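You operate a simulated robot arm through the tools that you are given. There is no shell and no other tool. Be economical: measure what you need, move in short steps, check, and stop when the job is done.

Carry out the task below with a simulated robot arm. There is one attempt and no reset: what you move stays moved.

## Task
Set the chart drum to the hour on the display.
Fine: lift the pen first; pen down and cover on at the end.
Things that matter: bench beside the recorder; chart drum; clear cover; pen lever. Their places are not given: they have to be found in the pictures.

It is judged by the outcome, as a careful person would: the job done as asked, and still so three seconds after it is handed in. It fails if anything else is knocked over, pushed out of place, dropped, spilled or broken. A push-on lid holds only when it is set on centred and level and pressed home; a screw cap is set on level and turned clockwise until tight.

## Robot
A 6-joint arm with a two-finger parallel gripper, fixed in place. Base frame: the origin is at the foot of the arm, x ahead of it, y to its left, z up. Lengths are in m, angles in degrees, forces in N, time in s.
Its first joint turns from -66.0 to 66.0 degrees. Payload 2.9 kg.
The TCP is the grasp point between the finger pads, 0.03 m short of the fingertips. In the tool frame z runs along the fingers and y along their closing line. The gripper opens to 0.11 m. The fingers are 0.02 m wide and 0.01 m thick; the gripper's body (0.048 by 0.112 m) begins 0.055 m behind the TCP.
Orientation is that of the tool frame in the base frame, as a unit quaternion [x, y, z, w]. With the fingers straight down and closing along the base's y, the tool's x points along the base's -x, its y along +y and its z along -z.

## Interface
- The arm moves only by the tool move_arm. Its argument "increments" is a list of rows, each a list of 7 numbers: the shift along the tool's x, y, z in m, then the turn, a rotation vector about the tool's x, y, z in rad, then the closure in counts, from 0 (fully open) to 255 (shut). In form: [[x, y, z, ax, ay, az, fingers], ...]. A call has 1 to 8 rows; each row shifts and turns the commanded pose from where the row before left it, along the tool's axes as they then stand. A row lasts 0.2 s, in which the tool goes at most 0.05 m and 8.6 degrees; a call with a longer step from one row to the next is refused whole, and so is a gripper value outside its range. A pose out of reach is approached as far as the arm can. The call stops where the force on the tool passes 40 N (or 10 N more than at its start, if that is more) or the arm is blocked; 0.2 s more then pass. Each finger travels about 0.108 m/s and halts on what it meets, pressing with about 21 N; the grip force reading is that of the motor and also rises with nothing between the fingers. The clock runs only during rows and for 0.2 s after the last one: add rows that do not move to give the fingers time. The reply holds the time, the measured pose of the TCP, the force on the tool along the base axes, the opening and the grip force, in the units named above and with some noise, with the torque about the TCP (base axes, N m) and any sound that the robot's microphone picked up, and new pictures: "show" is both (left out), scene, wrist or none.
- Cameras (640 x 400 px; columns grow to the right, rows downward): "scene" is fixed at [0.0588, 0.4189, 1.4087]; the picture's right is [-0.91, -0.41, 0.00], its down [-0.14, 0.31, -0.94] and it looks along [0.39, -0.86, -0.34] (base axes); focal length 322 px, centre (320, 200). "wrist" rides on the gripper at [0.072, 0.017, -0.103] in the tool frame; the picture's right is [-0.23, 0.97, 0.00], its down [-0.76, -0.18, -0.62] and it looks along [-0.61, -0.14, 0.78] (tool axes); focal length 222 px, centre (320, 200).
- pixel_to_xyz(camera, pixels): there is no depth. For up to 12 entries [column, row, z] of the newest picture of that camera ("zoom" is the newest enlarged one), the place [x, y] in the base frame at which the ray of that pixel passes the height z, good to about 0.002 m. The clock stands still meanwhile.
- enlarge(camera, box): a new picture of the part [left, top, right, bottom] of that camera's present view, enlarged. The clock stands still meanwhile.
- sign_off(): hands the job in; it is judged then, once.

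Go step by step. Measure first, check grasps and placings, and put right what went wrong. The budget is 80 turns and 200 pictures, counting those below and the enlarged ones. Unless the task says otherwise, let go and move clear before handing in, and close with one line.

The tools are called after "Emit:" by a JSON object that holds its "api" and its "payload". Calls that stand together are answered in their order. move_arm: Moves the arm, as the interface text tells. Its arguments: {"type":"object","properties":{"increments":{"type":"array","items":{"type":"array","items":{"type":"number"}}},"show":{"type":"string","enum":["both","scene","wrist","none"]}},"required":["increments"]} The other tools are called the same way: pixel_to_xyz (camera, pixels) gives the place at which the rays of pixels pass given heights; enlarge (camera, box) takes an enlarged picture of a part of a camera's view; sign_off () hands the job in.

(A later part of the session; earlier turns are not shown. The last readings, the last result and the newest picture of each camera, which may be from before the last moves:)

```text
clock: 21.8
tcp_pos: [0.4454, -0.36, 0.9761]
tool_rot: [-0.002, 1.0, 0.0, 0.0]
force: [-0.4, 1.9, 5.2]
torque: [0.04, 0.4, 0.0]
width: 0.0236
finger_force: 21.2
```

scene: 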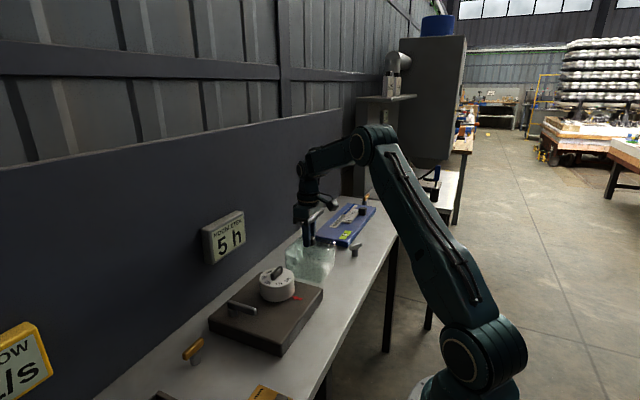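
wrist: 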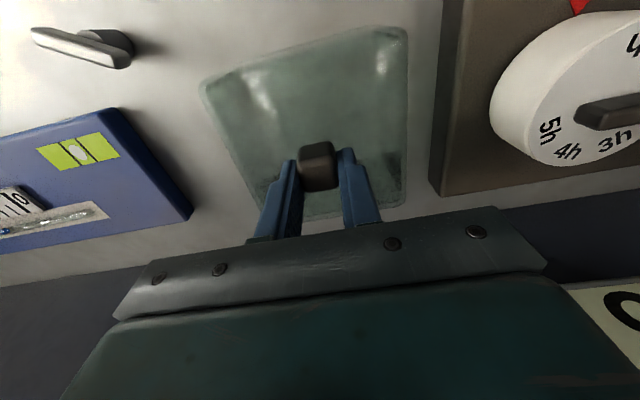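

Contact (5 N) at z=0.976, so the cover is on the bench. I'll release and rise.

Emit:
{"api": "move_arm", "payload": {"increments": [[0, 0, 0, 0, 0, 0, 150], [0, 0, 0, 0, 0, 0, 100], [0, 0, -0.03, 0, 0, 0, 60], [0, 0, -0.04, 0, 0, 0, 0], [0.01, 0.045, -0.01, 0, 0, 0, 0], [0.01, 0.045, 0, 0, 0, 0, 0], [0.01, 0.045, 0, 0, 0, 0, 0], [0.01, 0.045, 0, 0, 0, 0, 0]]}}

Emit:
{"api": "enlarge", "payload": {"camera": "wrist", "box": [220, 20, 480, 200]}}

Emit:
{"api": "enlarge", "payload": {"camera": "scene", "box": [220, 240, 320, 320]}}

```text
clock: 23.6
tcp_pos: [0.4023, -0.1808, 1.0542]
tool_rot: [-0.001, 1.0, 0.0, 0.0]
force: [0.1, 1.0, 0.9]
torque: [0.01, -0.02, -0.02]
width: 0.1102
finger_force: 0.1
```

scene: 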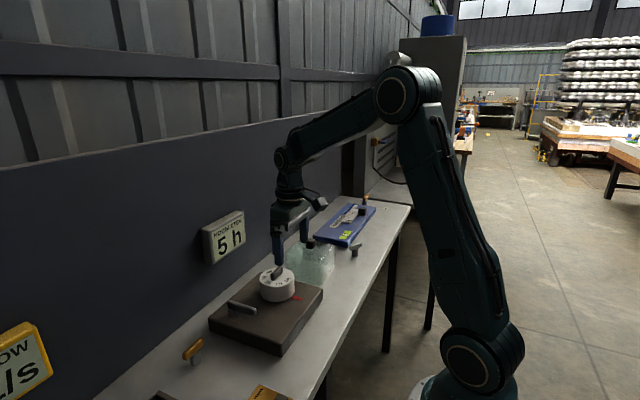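
wrist: 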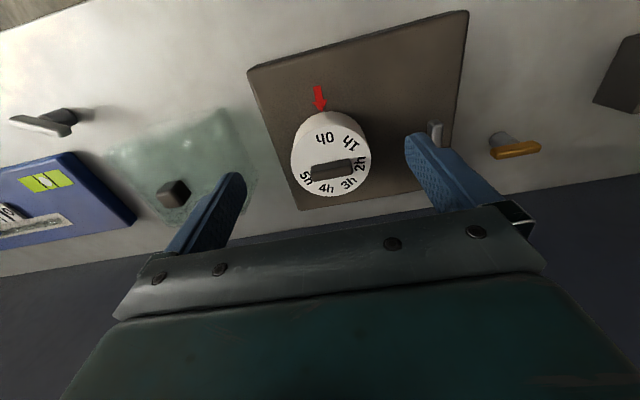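

```text
2.22 times, centred on (350, 110) of wrist
```

zoom: 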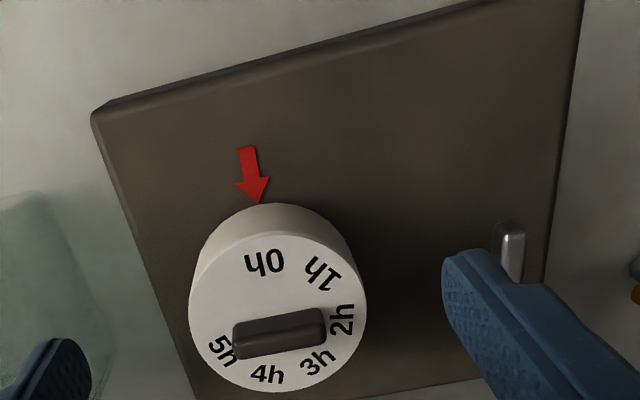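

```text
5.00 times, centred on (270, 280) of scene
```

zoom: 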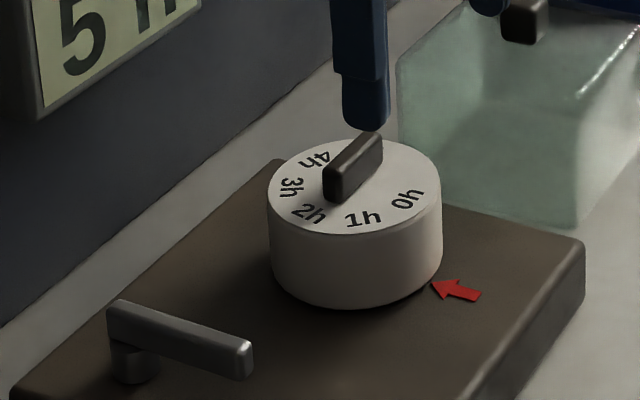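

The cover is off, and the red arrow tip (zoom (258,205)) points at the drum near 0h. I'll measure the numeral angles, handle bar and arrow.

Emit:
{"api": "pixel_to_xyz", "payload": {"camera": "zoom", "pixels": [[265, 262, 0.945], [323, 272, 0.945], [342, 319, 0.945], [317, 361, 0.945], [268, 373, 0.945], [222, 350, 0.945], [258, 204, 0.901], [247, 148, 0.901], [236, 333, 0.965], [322, 318, 0.965], [190, 310, 0.945], [366, 310, 0.945]]}}

Emit:
{"api": "pixel_to_xyz", "payload": {"camera": "scene", "pixels": [[260, 279, 0.945], [294, 275, 0.945], [274, 290, 0.945], [277, 276, 0.945], [277, 272, 0.965], [294.5, 297, 0.9]]}}

```text
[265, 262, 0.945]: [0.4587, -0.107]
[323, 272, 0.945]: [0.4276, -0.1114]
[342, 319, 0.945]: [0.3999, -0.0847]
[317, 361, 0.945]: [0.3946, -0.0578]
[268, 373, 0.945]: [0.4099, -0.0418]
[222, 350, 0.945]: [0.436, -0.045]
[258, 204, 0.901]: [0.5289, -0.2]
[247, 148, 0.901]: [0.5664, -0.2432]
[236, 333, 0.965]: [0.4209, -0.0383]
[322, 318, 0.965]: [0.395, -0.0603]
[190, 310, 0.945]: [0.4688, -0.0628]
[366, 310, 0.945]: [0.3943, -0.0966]
```

```text
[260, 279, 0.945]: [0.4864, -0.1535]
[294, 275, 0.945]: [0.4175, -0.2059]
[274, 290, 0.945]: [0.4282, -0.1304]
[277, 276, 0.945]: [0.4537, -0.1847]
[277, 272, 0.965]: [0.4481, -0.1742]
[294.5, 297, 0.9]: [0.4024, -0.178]
```

That query went to the scene zoom, so I'll repeat it in wrist pixels.

Emit:
{"api": "pixel_to_xyz", "payload": {"camera": "wrist", "pixels": [[325.2, 137.9, 0.945], [351.4, 142.4, 0.945], [359.9, 163.6, 0.945], [348.7, 182.5, 0.945], [326.6, 187.9, 0.945], [305.9, 177.5, 0.945], [322.1, 111.8, 0.901], [317.2, 86.6, 0.901], [313, 169.9, 0.965], [350.9, 163.1, 0.965], [291.5, 157, 0.945], [370.7, 157, 0.945]]}}

```text
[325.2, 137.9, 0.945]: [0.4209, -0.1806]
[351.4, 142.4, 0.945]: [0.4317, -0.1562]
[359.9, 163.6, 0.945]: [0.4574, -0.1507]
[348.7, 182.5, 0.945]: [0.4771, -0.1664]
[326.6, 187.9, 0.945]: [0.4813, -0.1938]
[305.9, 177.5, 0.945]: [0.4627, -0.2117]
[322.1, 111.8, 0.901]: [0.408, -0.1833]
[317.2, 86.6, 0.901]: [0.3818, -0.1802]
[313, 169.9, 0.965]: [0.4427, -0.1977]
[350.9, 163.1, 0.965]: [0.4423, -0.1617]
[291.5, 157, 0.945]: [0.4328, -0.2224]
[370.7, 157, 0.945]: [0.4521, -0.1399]
```

The numerals are 50° apart with 0h at the arrow, so 5h needs the drum turned 250° counter-clockwise seen from above. The handle bar lies along y at z≈0.945–0.965. I'll turn the tool −90° to get turning range and then grip the bar across x.

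Emit:
{"api": "move_arm", "payload": {"increments": [[0, 0, 0, 0, 0, 0.143, 0], [0, 0, 0, 0, 0, 0.143, 0], [0, 0, 0, 0, 0, 0.143, 0], [0, 0, 0, 0, 0, 0.143, 0], [0, 0, 0, 0, 0, 0.143, 0], [0, 0, 0, 0, 0, 0.143, 0], [0, 0, 0, 0, 0, 0.143, 0], [0, 0, 0, 0, 0, 0.143, 0]], "show": "none"}}

Emit:
{"api": "move_arm", "payload": {"increments": [[0, 0, 0, 0, 0, 0.143, 0], [0, 0, 0, 0, 0, 0.143, 0], [0, 0, 0, 0, 0, 0.141, 0], [-0.001, 0.025, 0, 0, 0, 0, 80], [-0.001, 0.025, 0, 0, 0, 0, 100], [0, 0, 0, 0, 0, 0, 100]]}}

Emit:
{"api": "enlarge", "payload": {"camera": "wrist", "box": [200, 0, 460, 200]}}

```text
clock: 25.4
tcp_pos: [0.4053, -0.1807, 1.056]
tool_rot: [0.54, 0.842, 0.0, 0.0]
force: [-0.6, -0.2, -0.3]
torque: [0.0, 0.02, 0.0]
width: 0.1102
finger_force: 0.0
```

```text
clock: 26.8
tcp_pos: [0.4541, -0.1826, 1.0584]
tool_rot: [0.706, 0.708, -0.001, 0.0]
force: [0.0, -0.3, -0.3]
torque: [0.02, 0.02, 0.04]
width: 0.0671
finger_force: 0.0
```

scene: 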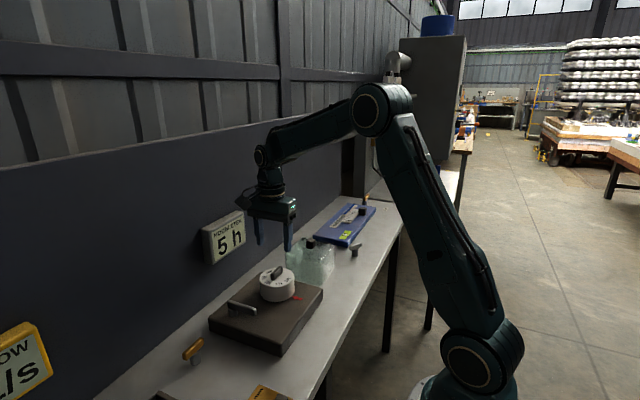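
wrist: 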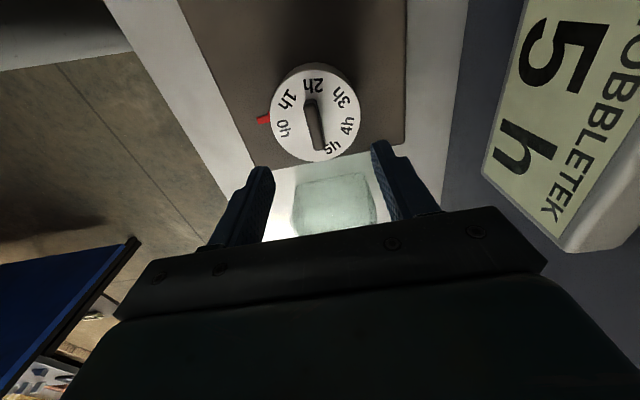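

```text
2.00 times, centred on (330, 100) of wrist
```

zoom: 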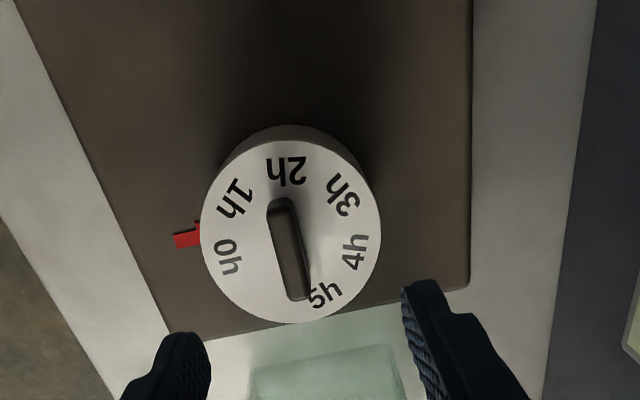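

The tool is turned. I'll check the bar centre from this view.

Emit:
{"api": "pixel_to_xyz", "payload": {"camera": "wrist", "pixels": [[310, 101, 0.965], [319, 148, 0.965], [315, 125, 0.965], [315, 125, 0.955], [270, 110, 0.945], [360, 110, 0.945]]}}

```text
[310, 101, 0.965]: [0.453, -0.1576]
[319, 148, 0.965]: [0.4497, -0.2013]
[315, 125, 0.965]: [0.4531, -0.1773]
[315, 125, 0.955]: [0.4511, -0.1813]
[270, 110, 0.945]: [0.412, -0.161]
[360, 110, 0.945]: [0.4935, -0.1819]
```

The bar is centred at about (0.452, −0.182). I'll descend to z≈0.982 and close.

Emit:
{"api": "move_arm", "payload": {"increments": [[0, -0.002, 0.03, 0, 0, 0, 150], [0, 0, 0.03, 0, 0, 0, 150], [0, 0, 0.012, 0, 0, 0, 150], [0, 0, 0.004, 0, 0, 0, 150], [0, 0, 0, 0, 0, 0, 150]]}}

Emit:
{"api": "enlarge", "payload": {"camera": "scene", "box": [220, 240, 320, 320]}}

```text
clock: 28.0
tcp_pos: [0.4525, -0.1824, 0.98]
tool_rot: [0.705, 0.709, 0.0, 0.001]
force: [0.3, 0.2, -0.3]
torque: [-0.02, 0.0, -0.02]
width: 0.0453
finger_force: 0.0
```

scene: 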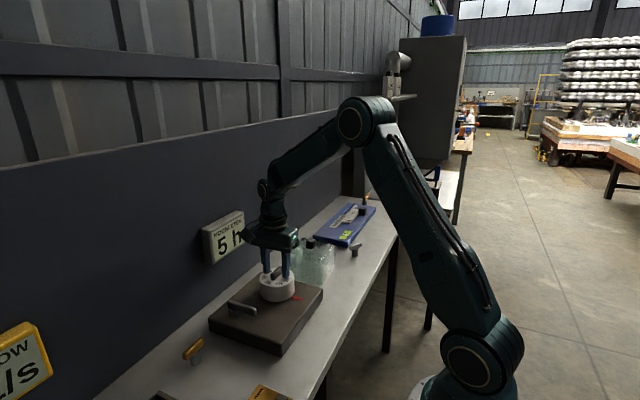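
wrist: 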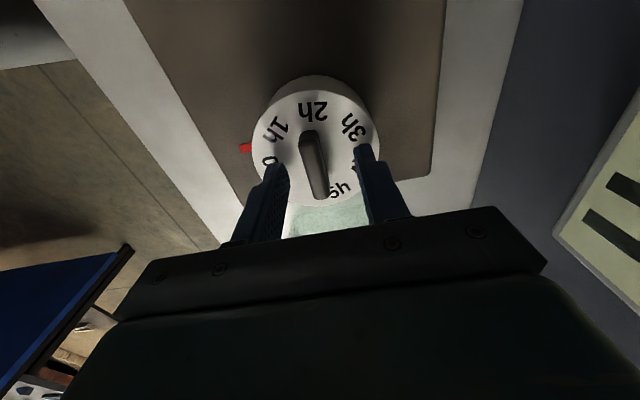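

```text
5.00 times, centred on (270, 280) of scene
```

zoom: 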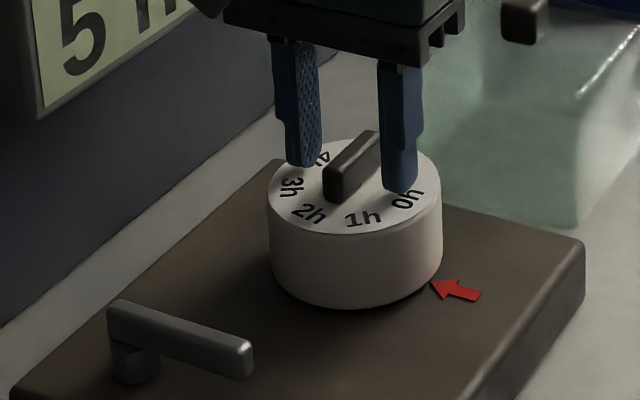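

The fingers straddle the bar just above the drum face. I'll close and turn a little, counter-clockwise (tool −z).

Emit:
{"api": "move_arm", "payload": {"increments": [[0, 0, 0, 0, 0, 0, 255], [0, 0, 0, 0, 0, 0, 255], [0, 0, 0, 0, 0, 0, 255]], "show": "none"}}

Emit:
{"api": "move_arm", "payload": {"increments": [[0, 0, 0, 0, 0, -0.1, 255], [0, 0, 0, 0, 0, -0.1, 255]], "show": "scene"}}

Emit:
{"api": "enlarge", "payload": {"camera": "scene", "box": [220, 240, 320, 320]}}

```text
clock: 28.8
tcp_pos: [0.4512, -0.182, 0.9798]
tool_rot: [0.706, 0.708, -0.001, -0.003]
force: [-25.4, 0.7, 6.5]
torque: [0.08, 0.1, 0.07]
width: 0.012
finger_force: 45.2
```

```text
clock: 29.4
tcp_pos: [0.4506, -0.1829, 0.981]
tool_rot: [0.632, 0.775, -0.001, -0.003]
force: [-30.4, -2.7, 4.7]
torque: [-1.38, -0.03, 0.07]
width: 0.0119
finger_force: 45.2
```

scene: 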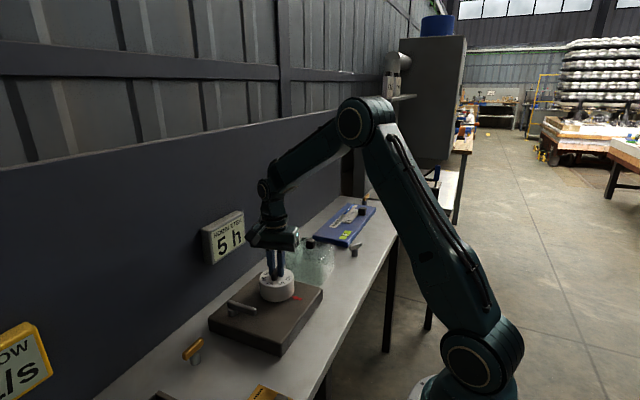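

```text
5.00 times, centred on (270, 280) of scene
```

zoom: 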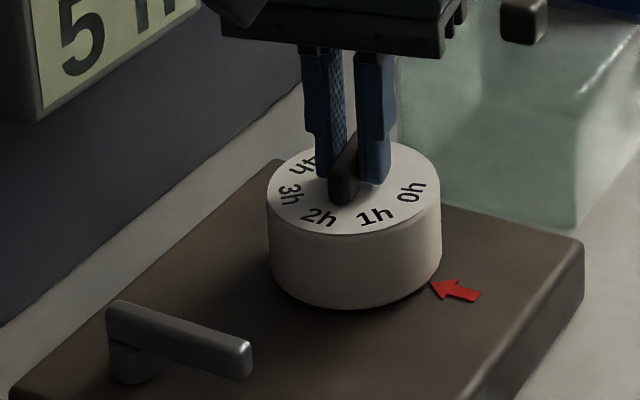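

The drum turns freely, but a −30 N side load says the true axis is a few mm toward −x. I'll shift that way and keep turning.

Emit:
{"api": "move_arm", "payload": {"increments": [[0, -0.003, 0, 0, 0, 0, 255], [0, 0, 0, 0, 0, -0.14, 255], [0, 0, 0, 0, 0, -0.14, 255]], "show": "none"}}

```text
clock: 30.2
tcp_pos: [0.4513, -0.1819, 0.9814]
tool_rot: [0.514, 0.858, 0.001, 0.001]
force: [-2.1, 5.5, 0.6]
torque: [1.17, 0.82, -0.01]
width: 0.0117
finger_force: 45.7
```

The side load has dropped to about 5 N. I'll continue turning.

Emit:
{"api": "move_arm", "payload": {"increments": [[0, 0, 0, 0, 0, -0.14, 255], [0, 0, 0, 0, 0, -0.14, 255], [0, 0, 0, 0, 0, -0.14, 255], [0, 0, 0, 0, 0, -0.14, 255], [0, 0, 0, 0, 0, -0.14, 255], [0, 0, 0, 0, 0, -0.14, 255], [0, 0, 0, 0, 0, -0.14, 255], [0, 0, 0, 0, 0, -0.14, 255]]}}

Emit:
{"api": "enlarge", "payload": {"camera": "scene", "box": [220, 240, 320, 320]}}

```text
clock: 32.0
tcp_pos: [0.4512, -0.1813, 0.9804]
tool_rot: [-0.023, 1.0, 0.001, 0.003]
force: [24.2, 24.6, 2.3]
torque: [0.28, 0.43, -0.06]
width: 0.0118
finger_force: 45.2
```

scene: 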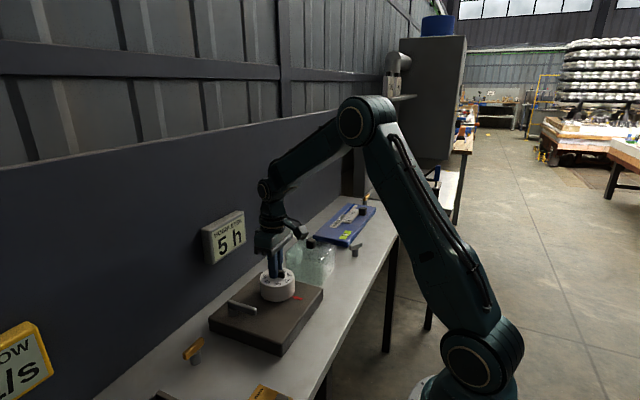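
wrist: 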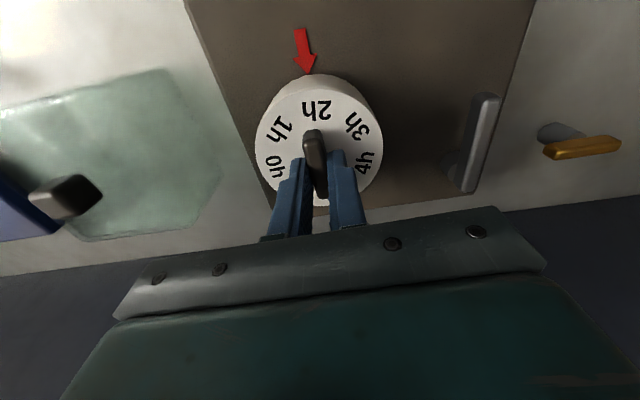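

```text
5.00 times, centred on (270, 280) of scene
```

zoom: 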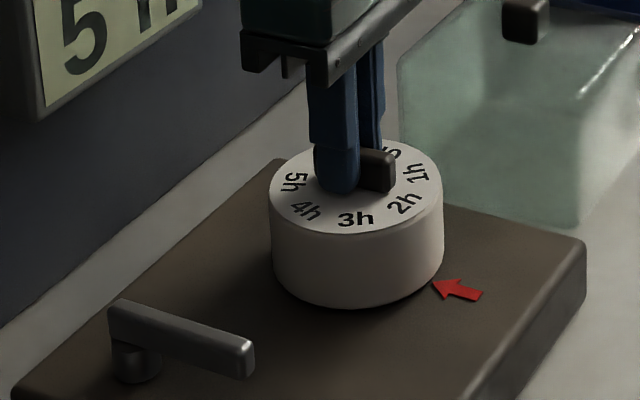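

About 93° is done and 2h is near the arrow. I'll relieve the side load (+24, +24 N) and continue.

Emit:
{"api": "move_arm", "payload": {"increments": [[-0.0025, 0.0025, 0, 0, 0, 0, 255], [0, 0, 0, 0, 0, -0.14, 255], [0, 0, 0, 0, 0, -0.14, 255], [0, 0, 0, 0, 0, -0.14, 255], [0, 0, 0, 0, 0, -0.14, 255], [0, 0, 0, 0, 0, -0.14, 255]], "show": "none"}}

```text
clock: 33.4
tcp_pos: [0.452, -0.1764, 0.9817]
tool_rot: [-0.362, 0.932, 0.002, -0.001]
force: [-2.4, 25.6, 13.7]
torque: [-0.43, 0.75, -0.09]
width: 0.012
finger_force: 45.2
```

The side load persists (25 N), and the TCP has crept along the bar. I'll open and look so I can recentre.

Emit:
{"api": "move_arm", "payload": {"increments": [[0, 0, 0, 0, 0, 0, 200], [0, 0, 0, 0, 0, 0, 180]]}}

Emit:
{"api": "enlarge", "payload": {"camera": "wrist", "box": [220, 40, 420, 200]}}

```text
clock: 34.0
tcp_pos: [0.4514, -0.1815, 0.9796]
tool_rot: [-0.358, 0.934, 0.0, -0.001]
force: [-0.8, 0.0, 0.1]
torque: [-0.02, 0.01, -0.04]
width: 0.0324
finger_force: 0.0
```

scene: 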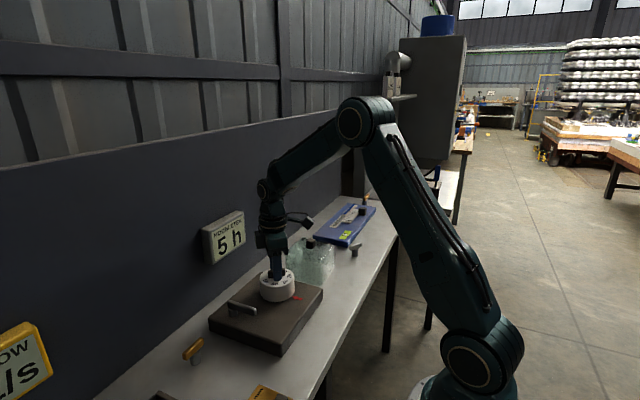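
wrist: 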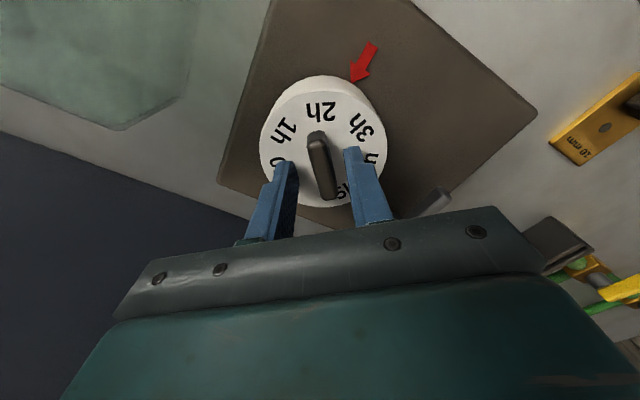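

```text
2.50 times, centred on (320, 120) of wrist
```

zoom: 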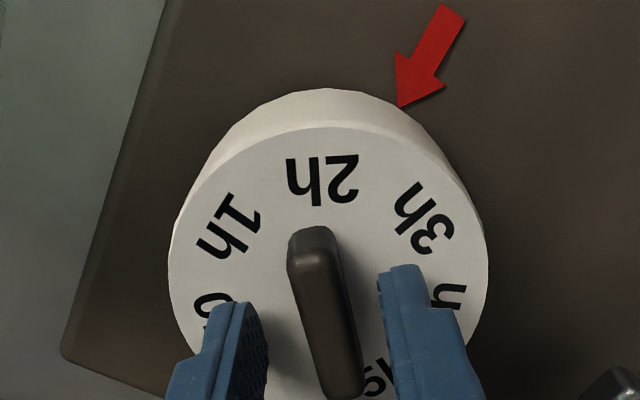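

The tool is centred at (0.4514, −0.1815) and the drum is at about 2.7 h. I'll regrip here and read the resting side load.

Emit:
{"api": "move_arm", "payload": {"increments": [[0, 0, 0, 0, 0, 0, 255], [0, 0, 0, 0, 0, 0, 255], [0, 0, 0, 0, 0, 0, 255]], "show": "none"}}

```text
clock: 34.8
tcp_pos: [0.4525, -0.1789, 0.9801]
tool_rot: [-0.359, 0.933, 0.003, -0.002]
force: [-17.5, 15.0, 5.0]
torque: [-0.15, 0.25, -0.02]
width: 0.0121
finger_force: 45.4
```

The load lies along tool +y, so the axis is near (0.450, −0.180). I'll shift 2 mm and continue turning by about 48°.

Emit:
{"api": "move_arm", "payload": {"increments": [[0, 0.002, 0, 0, 0, 0, 255], [0, 0, 0, 0, 0, -0.14, 255], [0, 0, 0, 0, 0, -0.14, 255], [0, 0, 0, 0, 0, -0.14, 255], [0, 0, 0, 0, 0, -0.14, 255], [0, 0, 0, 0, 0, -0.14, 255], [0, 0, 0, 0, 0, -0.14, 255]]}}

Emit:
{"api": "enlarge", "payload": {"camera": "scene", "box": [220, 240, 320, 320]}}

```text
clock: 36.4
tcp_pos: [0.4499, -0.1784, 0.9795]
tool_rot: [0.709, -0.706, -0.001, 0.0]
force: [-14.9, 5.5, -7.3]
torque: [-0.51, 0.06, -0.04]
width: 0.0121
finger_force: 44.9
```

scene: 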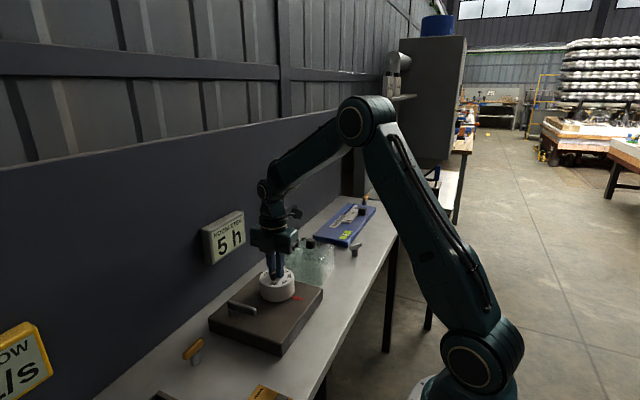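
wrist: 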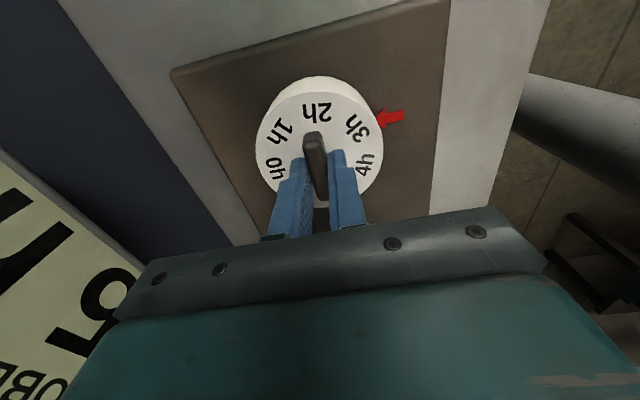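

```text
5.00 times, centred on (270, 280) of scene
```

zoom: 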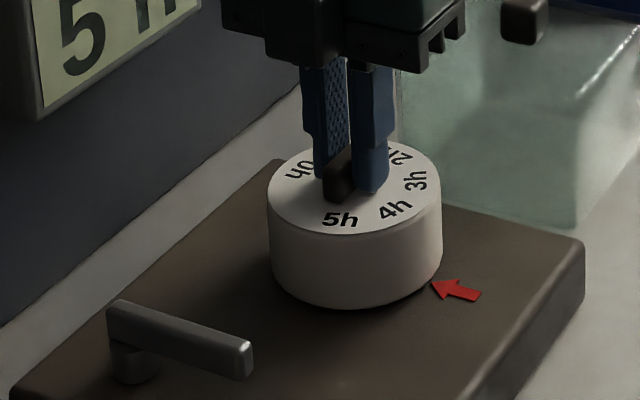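

180° is done and the drum is at about 3.6 h. Turning further would swing the camera toward the backboard, so I'll release, rise, and unwind the tool 180° to regrip.

Emit:
{"api": "move_arm", "payload": {"increments": [[0, 0, 0, 0, 0, 0, 180], [0, 0, 0, 0, 0, 0, 150], [0, 0, -0.045, 0, 0, 0, 150], [0, 0, 0, 0, 0, 0.142, 150], [0, 0, 0, 0, 0, 0.142, 150], [0, 0, 0, 0, 0, 0.142, 150], [0, 0, 0, 0, 0, 0.142, 150], [0, 0, 0, 0, 0, 0.142, 150]], "show": "none"}}

Emit:
{"api": "move_arm", "payload": {"increments": [[0, 0, 0, 0, 0, 0.142, 150], [0, 0, 0, 0, 0, 0.142, 150], [0, 0, 0, 0, 0, 0.142, 150], [0, 0, 0, 0, 0, 0.142, 150], [0, 0, 0, 0, 0, 0.142, 150], [0, 0, 0, 0, 0, 0.142, 150], [0, 0, 0, 0, 0, 0.142, 150], [0, 0, 0, 0, 0, 0.142, 150]], "show": "none"}}

Emit:
{"api": "move_arm", "payload": {"increments": [[0, 0, 0, 0, 0, 0.142, 150], [0, 0, 0, 0, 0, 0.142, 150], [0, 0, 0, 0, 0, 0.142, 150], [0, 0, 0, 0, 0, 0.142, 150], [0, 0, 0, 0, 0, 0.142, 150], [0, 0, 0, 0, 0, 0.142, 150], [0, 0, 0, 0, 0, 0.142, 150], [0, 0, 0, 0, 0, 0.142, 150]]}}

Emit:
{"api": "enlarge", "payload": {"camera": "wrist", "box": [220, 40, 420, 200]}}

```text
clock: 38.2
tcp_pos: [0.451, -0.1802, 1.0244]
tool_rot: [-0.417, 0.909, 0.0, 0.0]
force: [0.7, -0.1, -0.2]
torque: [-0.01, 0.02, -0.02]
width: 0.0455
finger_force: 0.1
```

```text
clock: 40.0
tcp_pos: [0.4518, -0.1786, 1.0257]
tool_rot: [0.137, 0.991, 0.0, 0.0]
force: [-0.2, 0.3, 0.0]
torque: [-0.03, -0.02, 0.0]
width: 0.0456
finger_force: 0.1
```

```text
clock: 41.8
tcp_pos: [0.4508, -0.1798, 1.0252]
tool_rot: [0.649, 0.76, 0.0, -0.001]
force: [0.9, 0.5, 0.8]
torque: [0.01, 0.02, -0.01]
width: 0.0453
finger_force: 0.0
```

scene: 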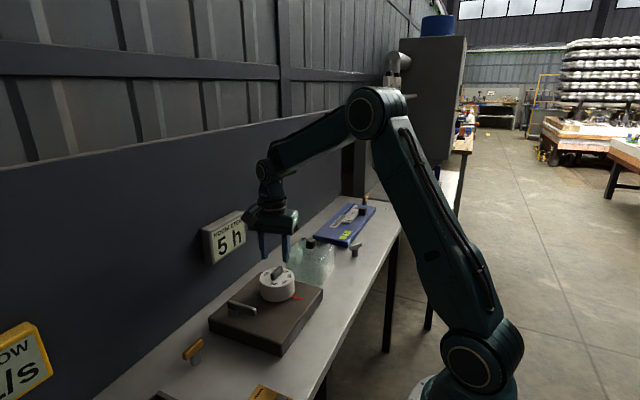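
wrist: 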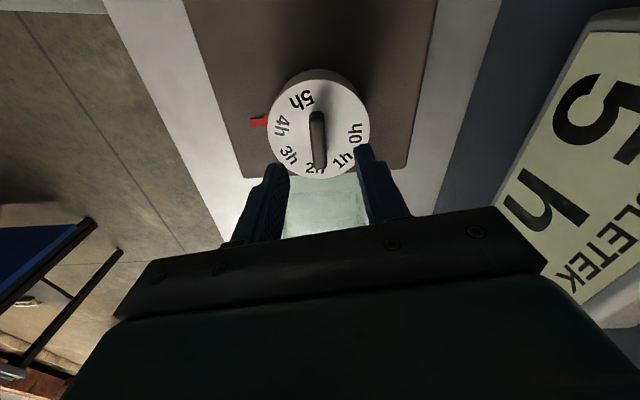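

```text
2.50 times, centred on (320, 120) of wrist
```

zoom: 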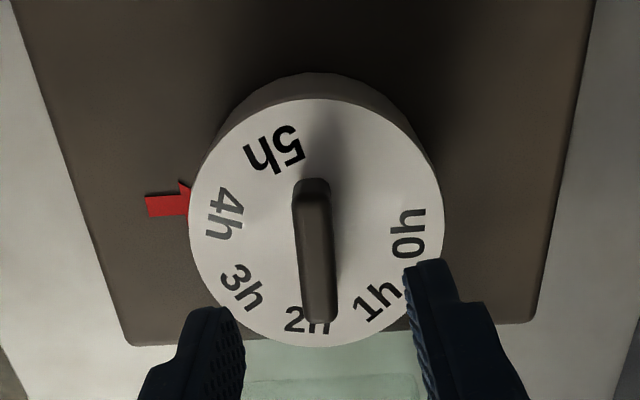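

The tool is at 81°, with the bar below it along y. I'll add the last 9°, descend and regrip.

Emit:
{"api": "move_arm", "payload": {"increments": [[0, 0, 0, 0, 0, 0.08, 150], [0, 0, 0, 0, 0, 0.08, 150], [0, 0, 0.03, 0, 0, 0, 150], [0, 0, 0.015, 0, 0, 0, 150], [0, 0, 0, 0, 0, 0, 255], [0, 0, 0, 0, 0, 0, 255], [0, 0, 0, 0, 0, 0, 255]], "show": "none"}}

```text
clock: 43.4
tcp_pos: [0.4501, -0.179, 0.9789]
tool_rot: [0.707, 0.707, 0.001, -0.002]
force: [-15.4, 0.7, 3.8]
torque: [-0.15, 0.02, -0.01]
width: 0.0117
finger_force: 44.9
```

Gripped, with a −15 N load in x. I'll shift 1.5 mm and turn 60°, leaving about 10° to fine-tune.

Emit:
{"api": "move_arm", "payload": {"increments": [[0, -0.0015, 0, 0, 0, 0, 255], [0, 0, 0, 0, 0, -0.149, 255], [0, 0, 0, 0, 0, -0.149, 255], [0, 0, 0, 0, 0, -0.149, 255], [0, 0, 0, 0, 0, -0.149, 255], [0, 0, 0, 0, 0, -0.149, 255], [0, 0, 0, 0, 0, -0.149, 255], [0, 0, 0, 0, 0, -0.149, 255]]}}

Emit:
{"api": "enlarge", "payload": {"camera": "wrist", "box": [220, 20, 420, 200]}}

```text
clock: 45.2
tcp_pos: [0.4504, -0.18, 0.9799]
tool_rot: [0.259, 0.966, 0.001, -0.001]
force: [0.1, -9.5, -29.7]
torque: [-0.55, -0.84, 0.01]
width: 0.0122
finger_force: 44.9
```

scene: 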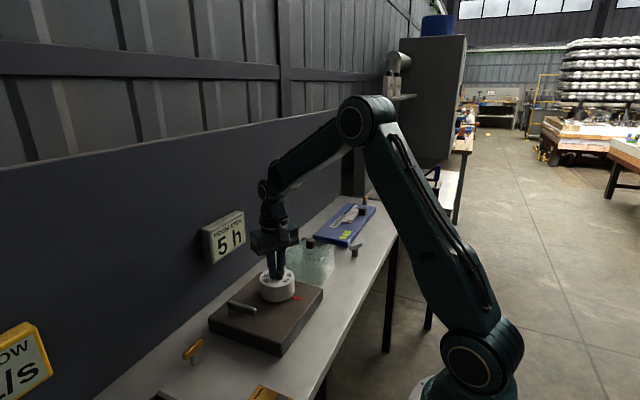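
wrist: 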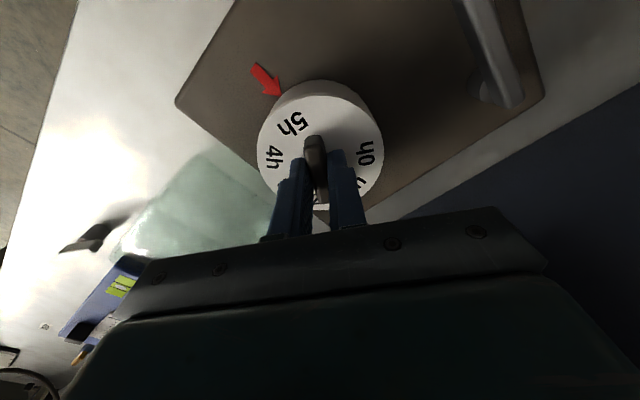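

```text
2.22 times, centred on (320, 110) of wrist
```

zoom: 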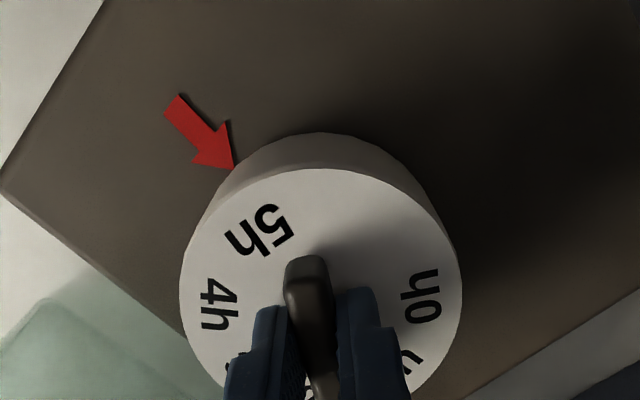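

5h is just short of the arrow. I'll measure the angle still needed.

Emit:
{"api": "pixel_to_xyz", "payload": {"camera": "zoom", "pixels": [[258, 231, 0.945], [219, 303, 0.945], [421, 294, 0.945], [235, 168, 0.9], [175, 105, 0.9], [182, 280, 0.945], [460, 285, 0.945], [322, 170, 0.945]]}}

```text
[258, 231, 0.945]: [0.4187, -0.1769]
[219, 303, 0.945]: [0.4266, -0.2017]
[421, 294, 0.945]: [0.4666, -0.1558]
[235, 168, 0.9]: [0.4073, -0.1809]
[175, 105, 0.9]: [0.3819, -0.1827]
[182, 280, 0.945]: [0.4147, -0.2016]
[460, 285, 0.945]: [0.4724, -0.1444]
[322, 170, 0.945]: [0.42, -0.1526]
```

5h sits about 9–10° past the arrow line. I'll ease down 1 mm and turn a final 10°.

Emit:
{"api": "move_arm", "payload": {"increments": [[0, 0, 0.001, 0, 0, 0, 255], [0, 0, 0, 0, 0, -0.086, 255], [0, 0, 0, 0, 0, -0.086, 255], [0, 0, 0, 0, 0, 0, 255]]}}

Emit:
{"api": "move_arm", "payload": {"increments": [[0, 0, 0, 0, 0, 0, 190], [0, 0, 0, 0, 0, 0, 150], [0, 0, -0.03, 0, 0, 0, 150], [0, 0, -0.04, 0, 0, 0, 60], [0.03, 0, 0, 0, 0, 0.12, 0], [0.02, 0, 0, 0, 0, 0.14, 0], [0, 0, 0, 0, 0, 0.09, 0]]}}

Emit:
{"api": "enlarge", "payload": {"camera": "wrist", "box": [220, 20, 420, 200]}}

Emit:
{"api": "enlarge", "payload": {"camera": "scene", "box": [220, 240, 320, 320]}}

```text
clock: 46.2
tcp_pos: [0.4493, -0.1797, 0.9793]
tool_rot: [0.176, 0.984, 0.001, -0.001]
force: [-3.3, -9.0, -18.4]
torque: [0.27, 1.26, 0.0]
width: 0.0121
finger_force: 44.8
```

scene: 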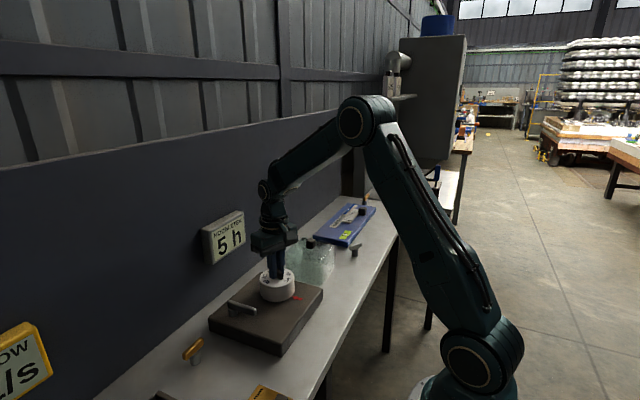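
wrist: 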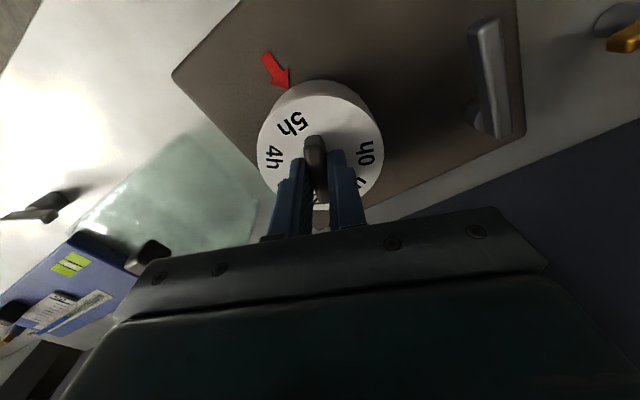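

```text
clock: 47.8
tcp_pos: [0.4035, -0.1591, 1.049]
tool_rot: [0.346, 0.938, 0.0, 0.001]
force: [-0.8, -0.2, 0.9]
torque: [-0.02, 0.02, 0.04]
width: 0.1102
finger_force: 0.1
```

scene: 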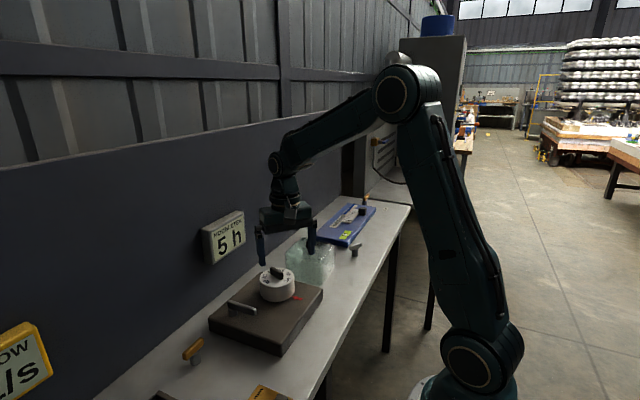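
wrist: 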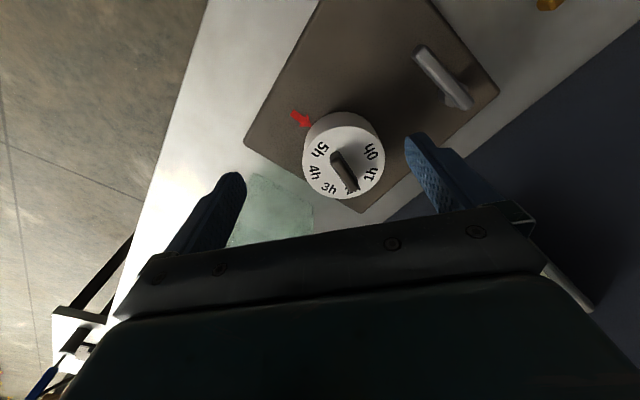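

```text
2.22 times, centred on (320, 110) of wrist
```

zoom: 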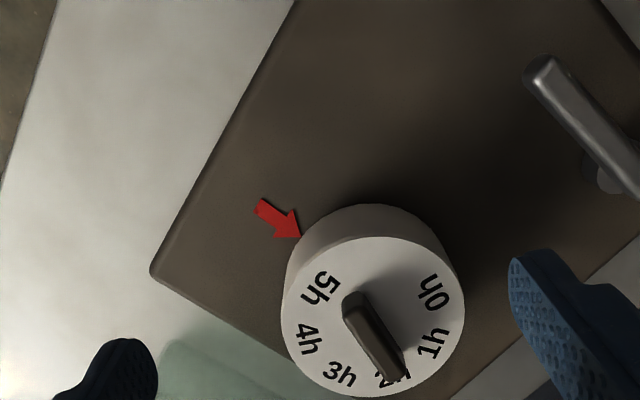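

```text
5.00 times, centred on (270, 280) of scene
```

zoom: 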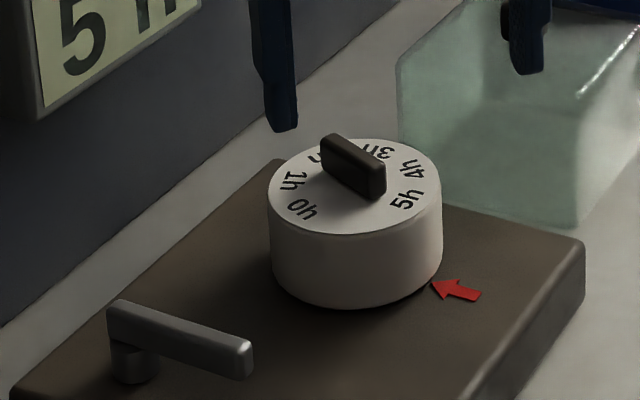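

In the scene zoom 5h is now at (405,200), almost exactly where 0h was originally (408,198). I'll confirm numerically.

Emit:
{"api": "pixel_to_xyz", "payload": {"camera": "wrist", "pixels": [[320, 149.6, 0.945], [313.7, 172.6, 0.945], [329, 188.3, 0.945], [370.4, 174.8, 0.945], [370.9, 151.5, 0.945], [311.5, 127.1, 0.901], [294, 113, 0.901], [302.5, 165, 0.945], [384.5, 165, 0.945]]}}

Emit:
{"api": "enlarge", "payload": {"camera": "wrist", "box": [280, 95, 400, 205]}}

```text
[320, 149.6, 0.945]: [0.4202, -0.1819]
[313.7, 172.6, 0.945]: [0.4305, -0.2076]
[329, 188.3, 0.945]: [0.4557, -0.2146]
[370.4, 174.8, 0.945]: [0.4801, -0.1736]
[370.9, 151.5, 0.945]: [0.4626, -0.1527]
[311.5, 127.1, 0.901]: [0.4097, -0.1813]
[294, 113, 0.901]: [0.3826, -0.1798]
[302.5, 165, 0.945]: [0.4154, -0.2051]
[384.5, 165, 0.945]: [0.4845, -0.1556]
```

```text
3.64 times, centred on (340, 150) of wrist
```

zoom: 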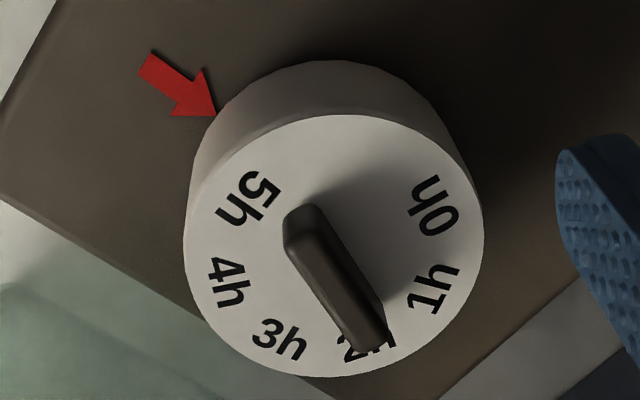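

5h is within about 1° of the arrow, so the drum is set. Next I'll put the pen back down: square the tool up and hover over the lever, which lies along x near y=−0.064.

Emit:
{"api": "move_arm", "payload": {"increments": [[0, 0, 0, 0, 0, -0.141, 60], [0, 0, 0, 0, 0, -0.141, 120], [0, 0, 0, 0, 0, -0.141, 150], [0, 0, 0, 0, 0, -0.141, 150], [0, 0, 0, 0, 0, -0.141, 150], [-0.02, 0.035, 0, 0, 0, 0, 150], [-0.02, 0.03, 0, 0, 0, 0, 150], [-0.018, 0.03, 0, 0, 0, 0, 150]]}}

Emit:
{"api": "enlarge", "payload": {"camera": "wrist", "box": [220, 20, 420, 200]}}

```text
clock: 49.6
tcp_pos: [0.4617, -0.0633, 1.049]
tool_rot: [0.0, 1.0, -0.001, 0.0]
force: [0.4, 0.3, 0.7]
torque: [-0.02, 0.01, 0.02]
width: 0.0456
finger_force: 0.0
```

scene: 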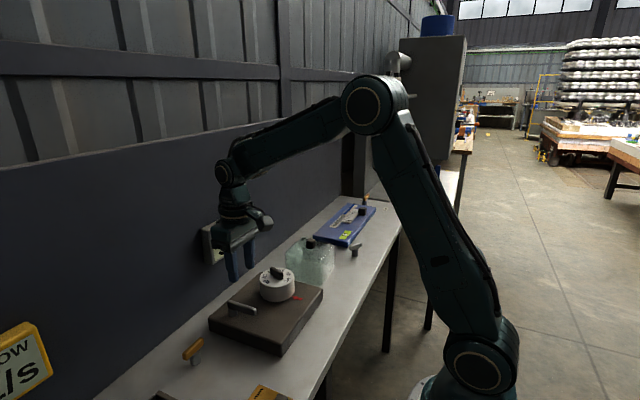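
wrist: 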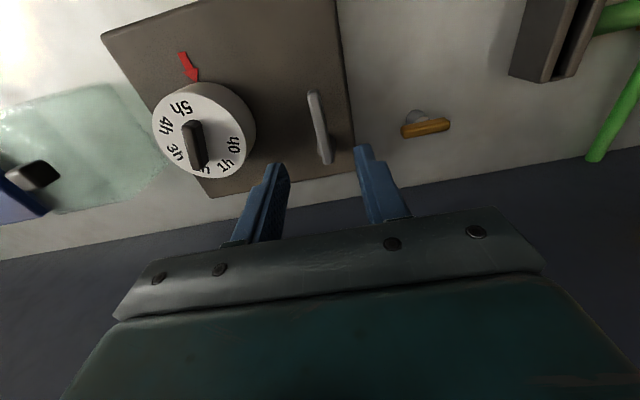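

```text
2.22 times, centred on (320, 110) of wrist
```

zoom: 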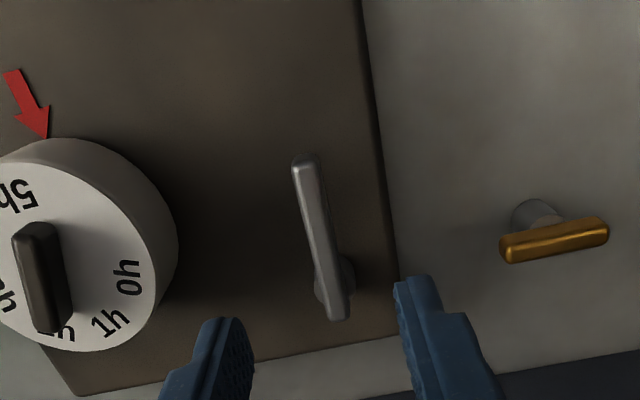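

Checking the lever's exact line.

Emit:
{"api": "pixel_to_xyz", "payload": {"camera": "wrist", "pixels": [[312.8, 92.5, 0.932], [319, 124, 0.932], [328, 160, 0.932]]}}

```text
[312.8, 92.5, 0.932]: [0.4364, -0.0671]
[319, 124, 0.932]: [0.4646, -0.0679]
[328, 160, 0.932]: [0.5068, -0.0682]
```

The lever lies at y=−0.068, with its pivot near (0.4985, −0.068). I'll descend around it and cage it.

Emit:
{"api": "move_arm", "payload": {"increments": [[0.003, -0.0045, 0, 0, 0, 0, 185], [0, 0, 0.04, 0, 0, 0, 185], [0, 0, 0.04, 0, 0, 0, 185], [0, 0, 0.023, 0, 0, 0, 185], [0, 0, 0, 0, 0, 0, 208], [0, 0, 0, 0, 0, 0, 208]], "show": "wrist"}}

```text
clock: 51.0
tcp_pos: [0.4603, -0.0688, 0.9452]
tool_rot: [0.0, 1.0, 0.0, 0.0]
force: [0.3, -0.6, -0.3]
torque: [-0.03, -0.01, -0.02]
width: 0.0205
finger_force: 0.1
```

wrist: 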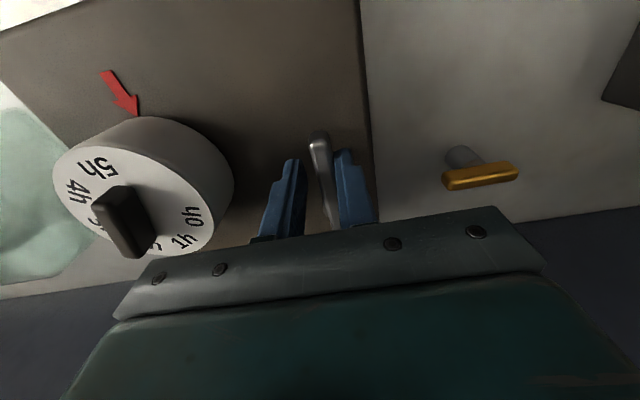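

The bar is caged. I'll sweep it around the pivot, counter-clockwise toward the drum.

Emit:
{"api": "move_arm", "payload": {"increments": [[0, -0.004, 0, 0, 0, -0.1, 208], [0, -0.004, 0, 0, 0, -0.1, 208], [0, -0.004, 0, 0, 0, -0.1, 208], [0, -0.004, 0, 0, 0, -0.1, 208], [0, -0.004, 0, 0, 0, -0.1, 208], [0, -0.004, 0, 0, 0, -0.1, 208]]}}

Emit:
{"api": "enlarge", "payload": {"camera": "scene", "box": [220, 240, 320, 320]}}

```text
clock: 52.4
tcp_pos: [0.4637, -0.0922, 0.9461]
tool_rot: [-0.296, 0.955, 0.0, 0.0]
force: [0.7, 0.1, 0.7]
torque: [-0.01, -0.02, 0.04]
width: 0.0202
finger_force: 0.4
```

scene: 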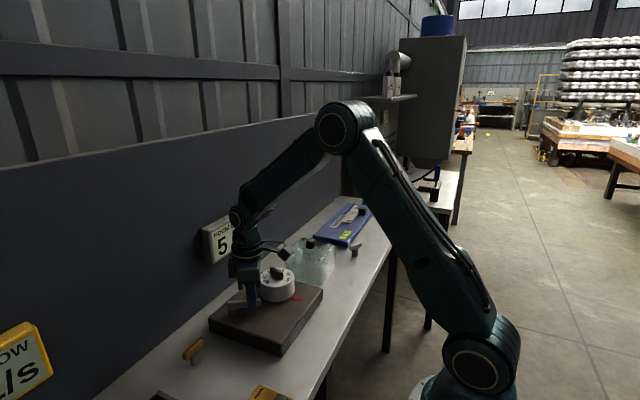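
wrist: 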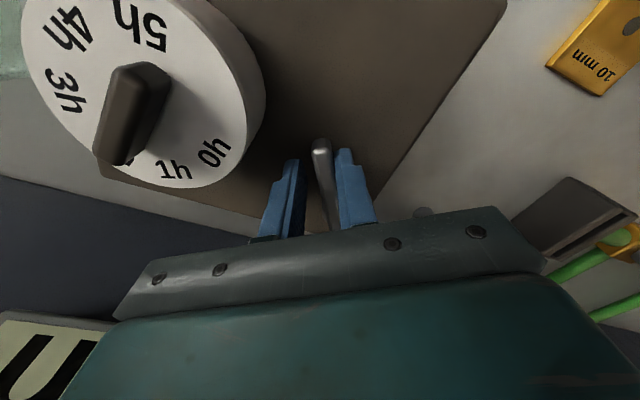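

```text
5.00 times, centred on (270, 280) of scene
```

zoom: 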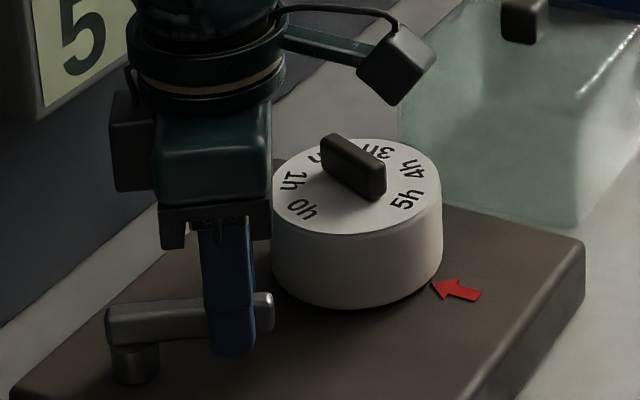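

The bar follows freely, at about 34° with no load. I'll continue to its stop in small steps.

Emit:
{"api": "move_arm", "payload": {"increments": [[0, -0.004, 0, 0, 0, -0.1, 208], [0, -0.002, 0, 0, 0, -0.05, 208]], "show": "none"}}

Emit:
{"api": "move_arm", "payload": {"increments": [[0, -0.002, 0, 0, 0, -0.05, 208], [0, -0.002, 0, 0, 0, -0.0, 208]]}}

Emit:
{"api": "enlarge", "payload": {"camera": "scene", "box": [220, 240, 320, 320]}}

```text
clock: 53.0
tcp_pos: [0.4682, -0.0974, 0.9458]
tool_rot: [-0.367, 0.93, 0.0, -0.001]
force: [-0.9, -0.1, -0.9]
torque: [0.04, 0.01, 0.01]
width: 0.0204
finger_force: 0.2
```

```text
clock: 53.6
tcp_pos: [0.4702, -0.098, 0.9457]
tool_rot: [-0.392, 0.92, 0.002, -0.001]
force: [-5.5, 11.8, -1.8]
torque: [0.12, 0.05, -0.2]
width: 0.0258
finger_force: 5.5
```

scene: 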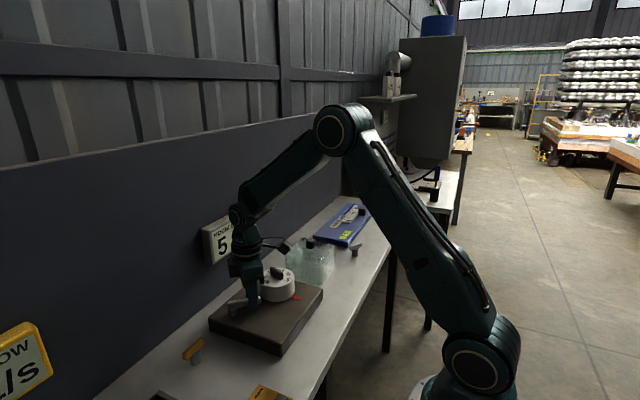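
wrist: 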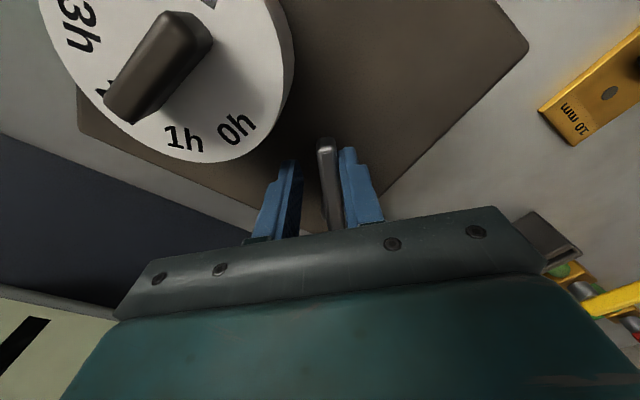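

```text
5.00 times, centred on (270, 280) of scene
```

zoom: 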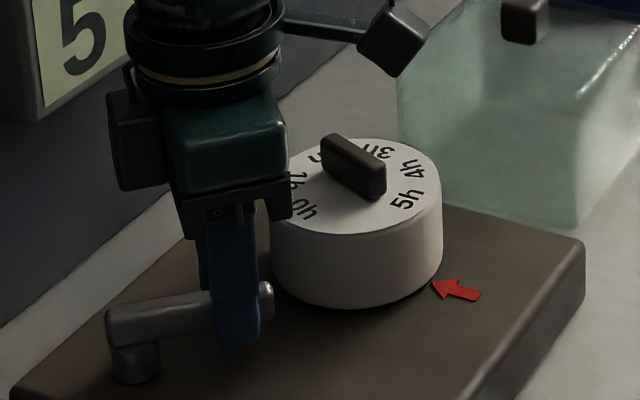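

It's now resisting (13 N) at the original angle. I'll nudge once more to confirm it's on the stop, then back off and rise.

Emit:
{"api": "move_arm", "payload": {"increments": [[0, -0.002, 0, 0, 0, 0, 208], [0, 0, 0, 0, 0, 0, 208]], "show": "none"}}

Emit:
{"api": "move_arm", "payload": {"increments": [[0, 0.005, 0, 0, 0, 0, 200], [0, 0.003, 0, 0, 0, 0, 185], [0, 0, -0.04, 0, 0, 0, 185], [0, 0, -0.04, 0, 0, 0, 185], [0, 0, -0.04, 0, 0, 0, 100], [0, 0, 0, 0, 0, 0.14, 60], [0, 0, 0, 0, 0, 0.14, 60], [0, 0, 0, 0, 0, 0.14, 60]]}}

Emit:
{"api": "enlarge", "payload": {"camera": "scene", "box": [220, 240, 320, 320]}}

```text
clock: 54.2
tcp_pos: [0.4715, -0.1008, 0.9453]
tool_rot: [-0.389, 0.921, 0.001, -0.001]
force: [-10.6, 16.5, 2.4]
torque: [0.13, 0.42, -0.27]
width: 0.0297
finger_force: 9.5
```

```text
clock: 56.0
tcp_pos: [0.4671, -0.0938, 1.0658]
tool_rot: [-0.189, 0.982, -0.001, 0.0]
force: [0.7, 0.8, 0.3]
torque: [0.0, 0.05, 0.01]
width: 0.0842
finger_force: 0.1
```

scene: 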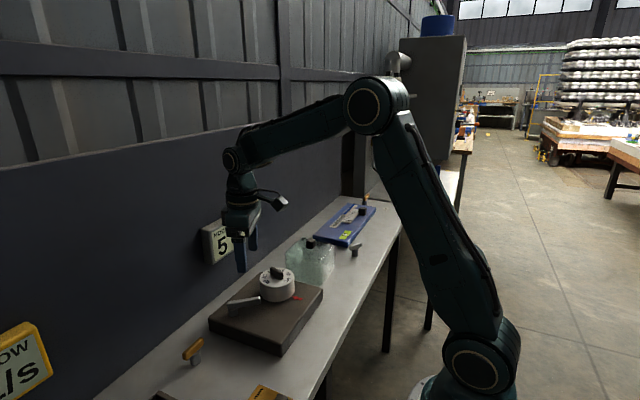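
wrist: 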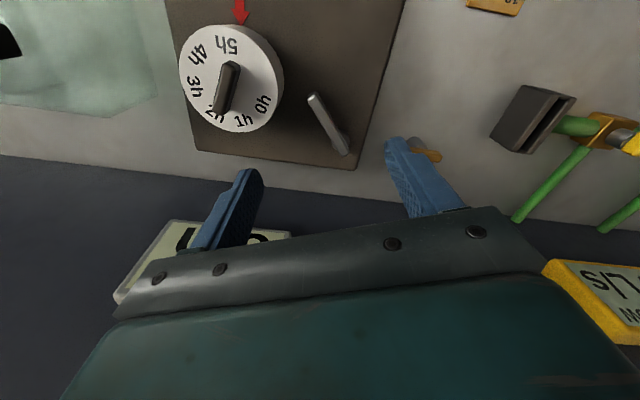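

```text
5.00 times, centred on (270, 280) of scene
```

zoom: 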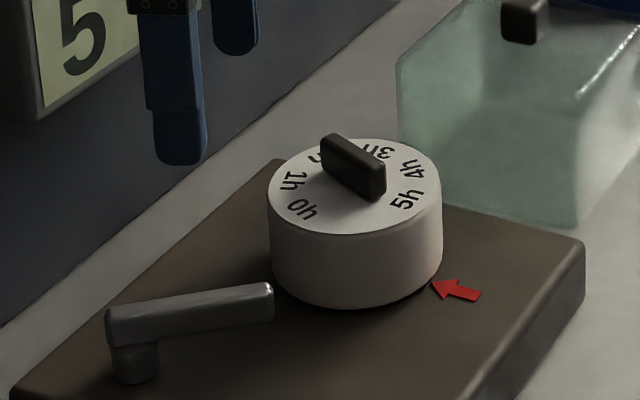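

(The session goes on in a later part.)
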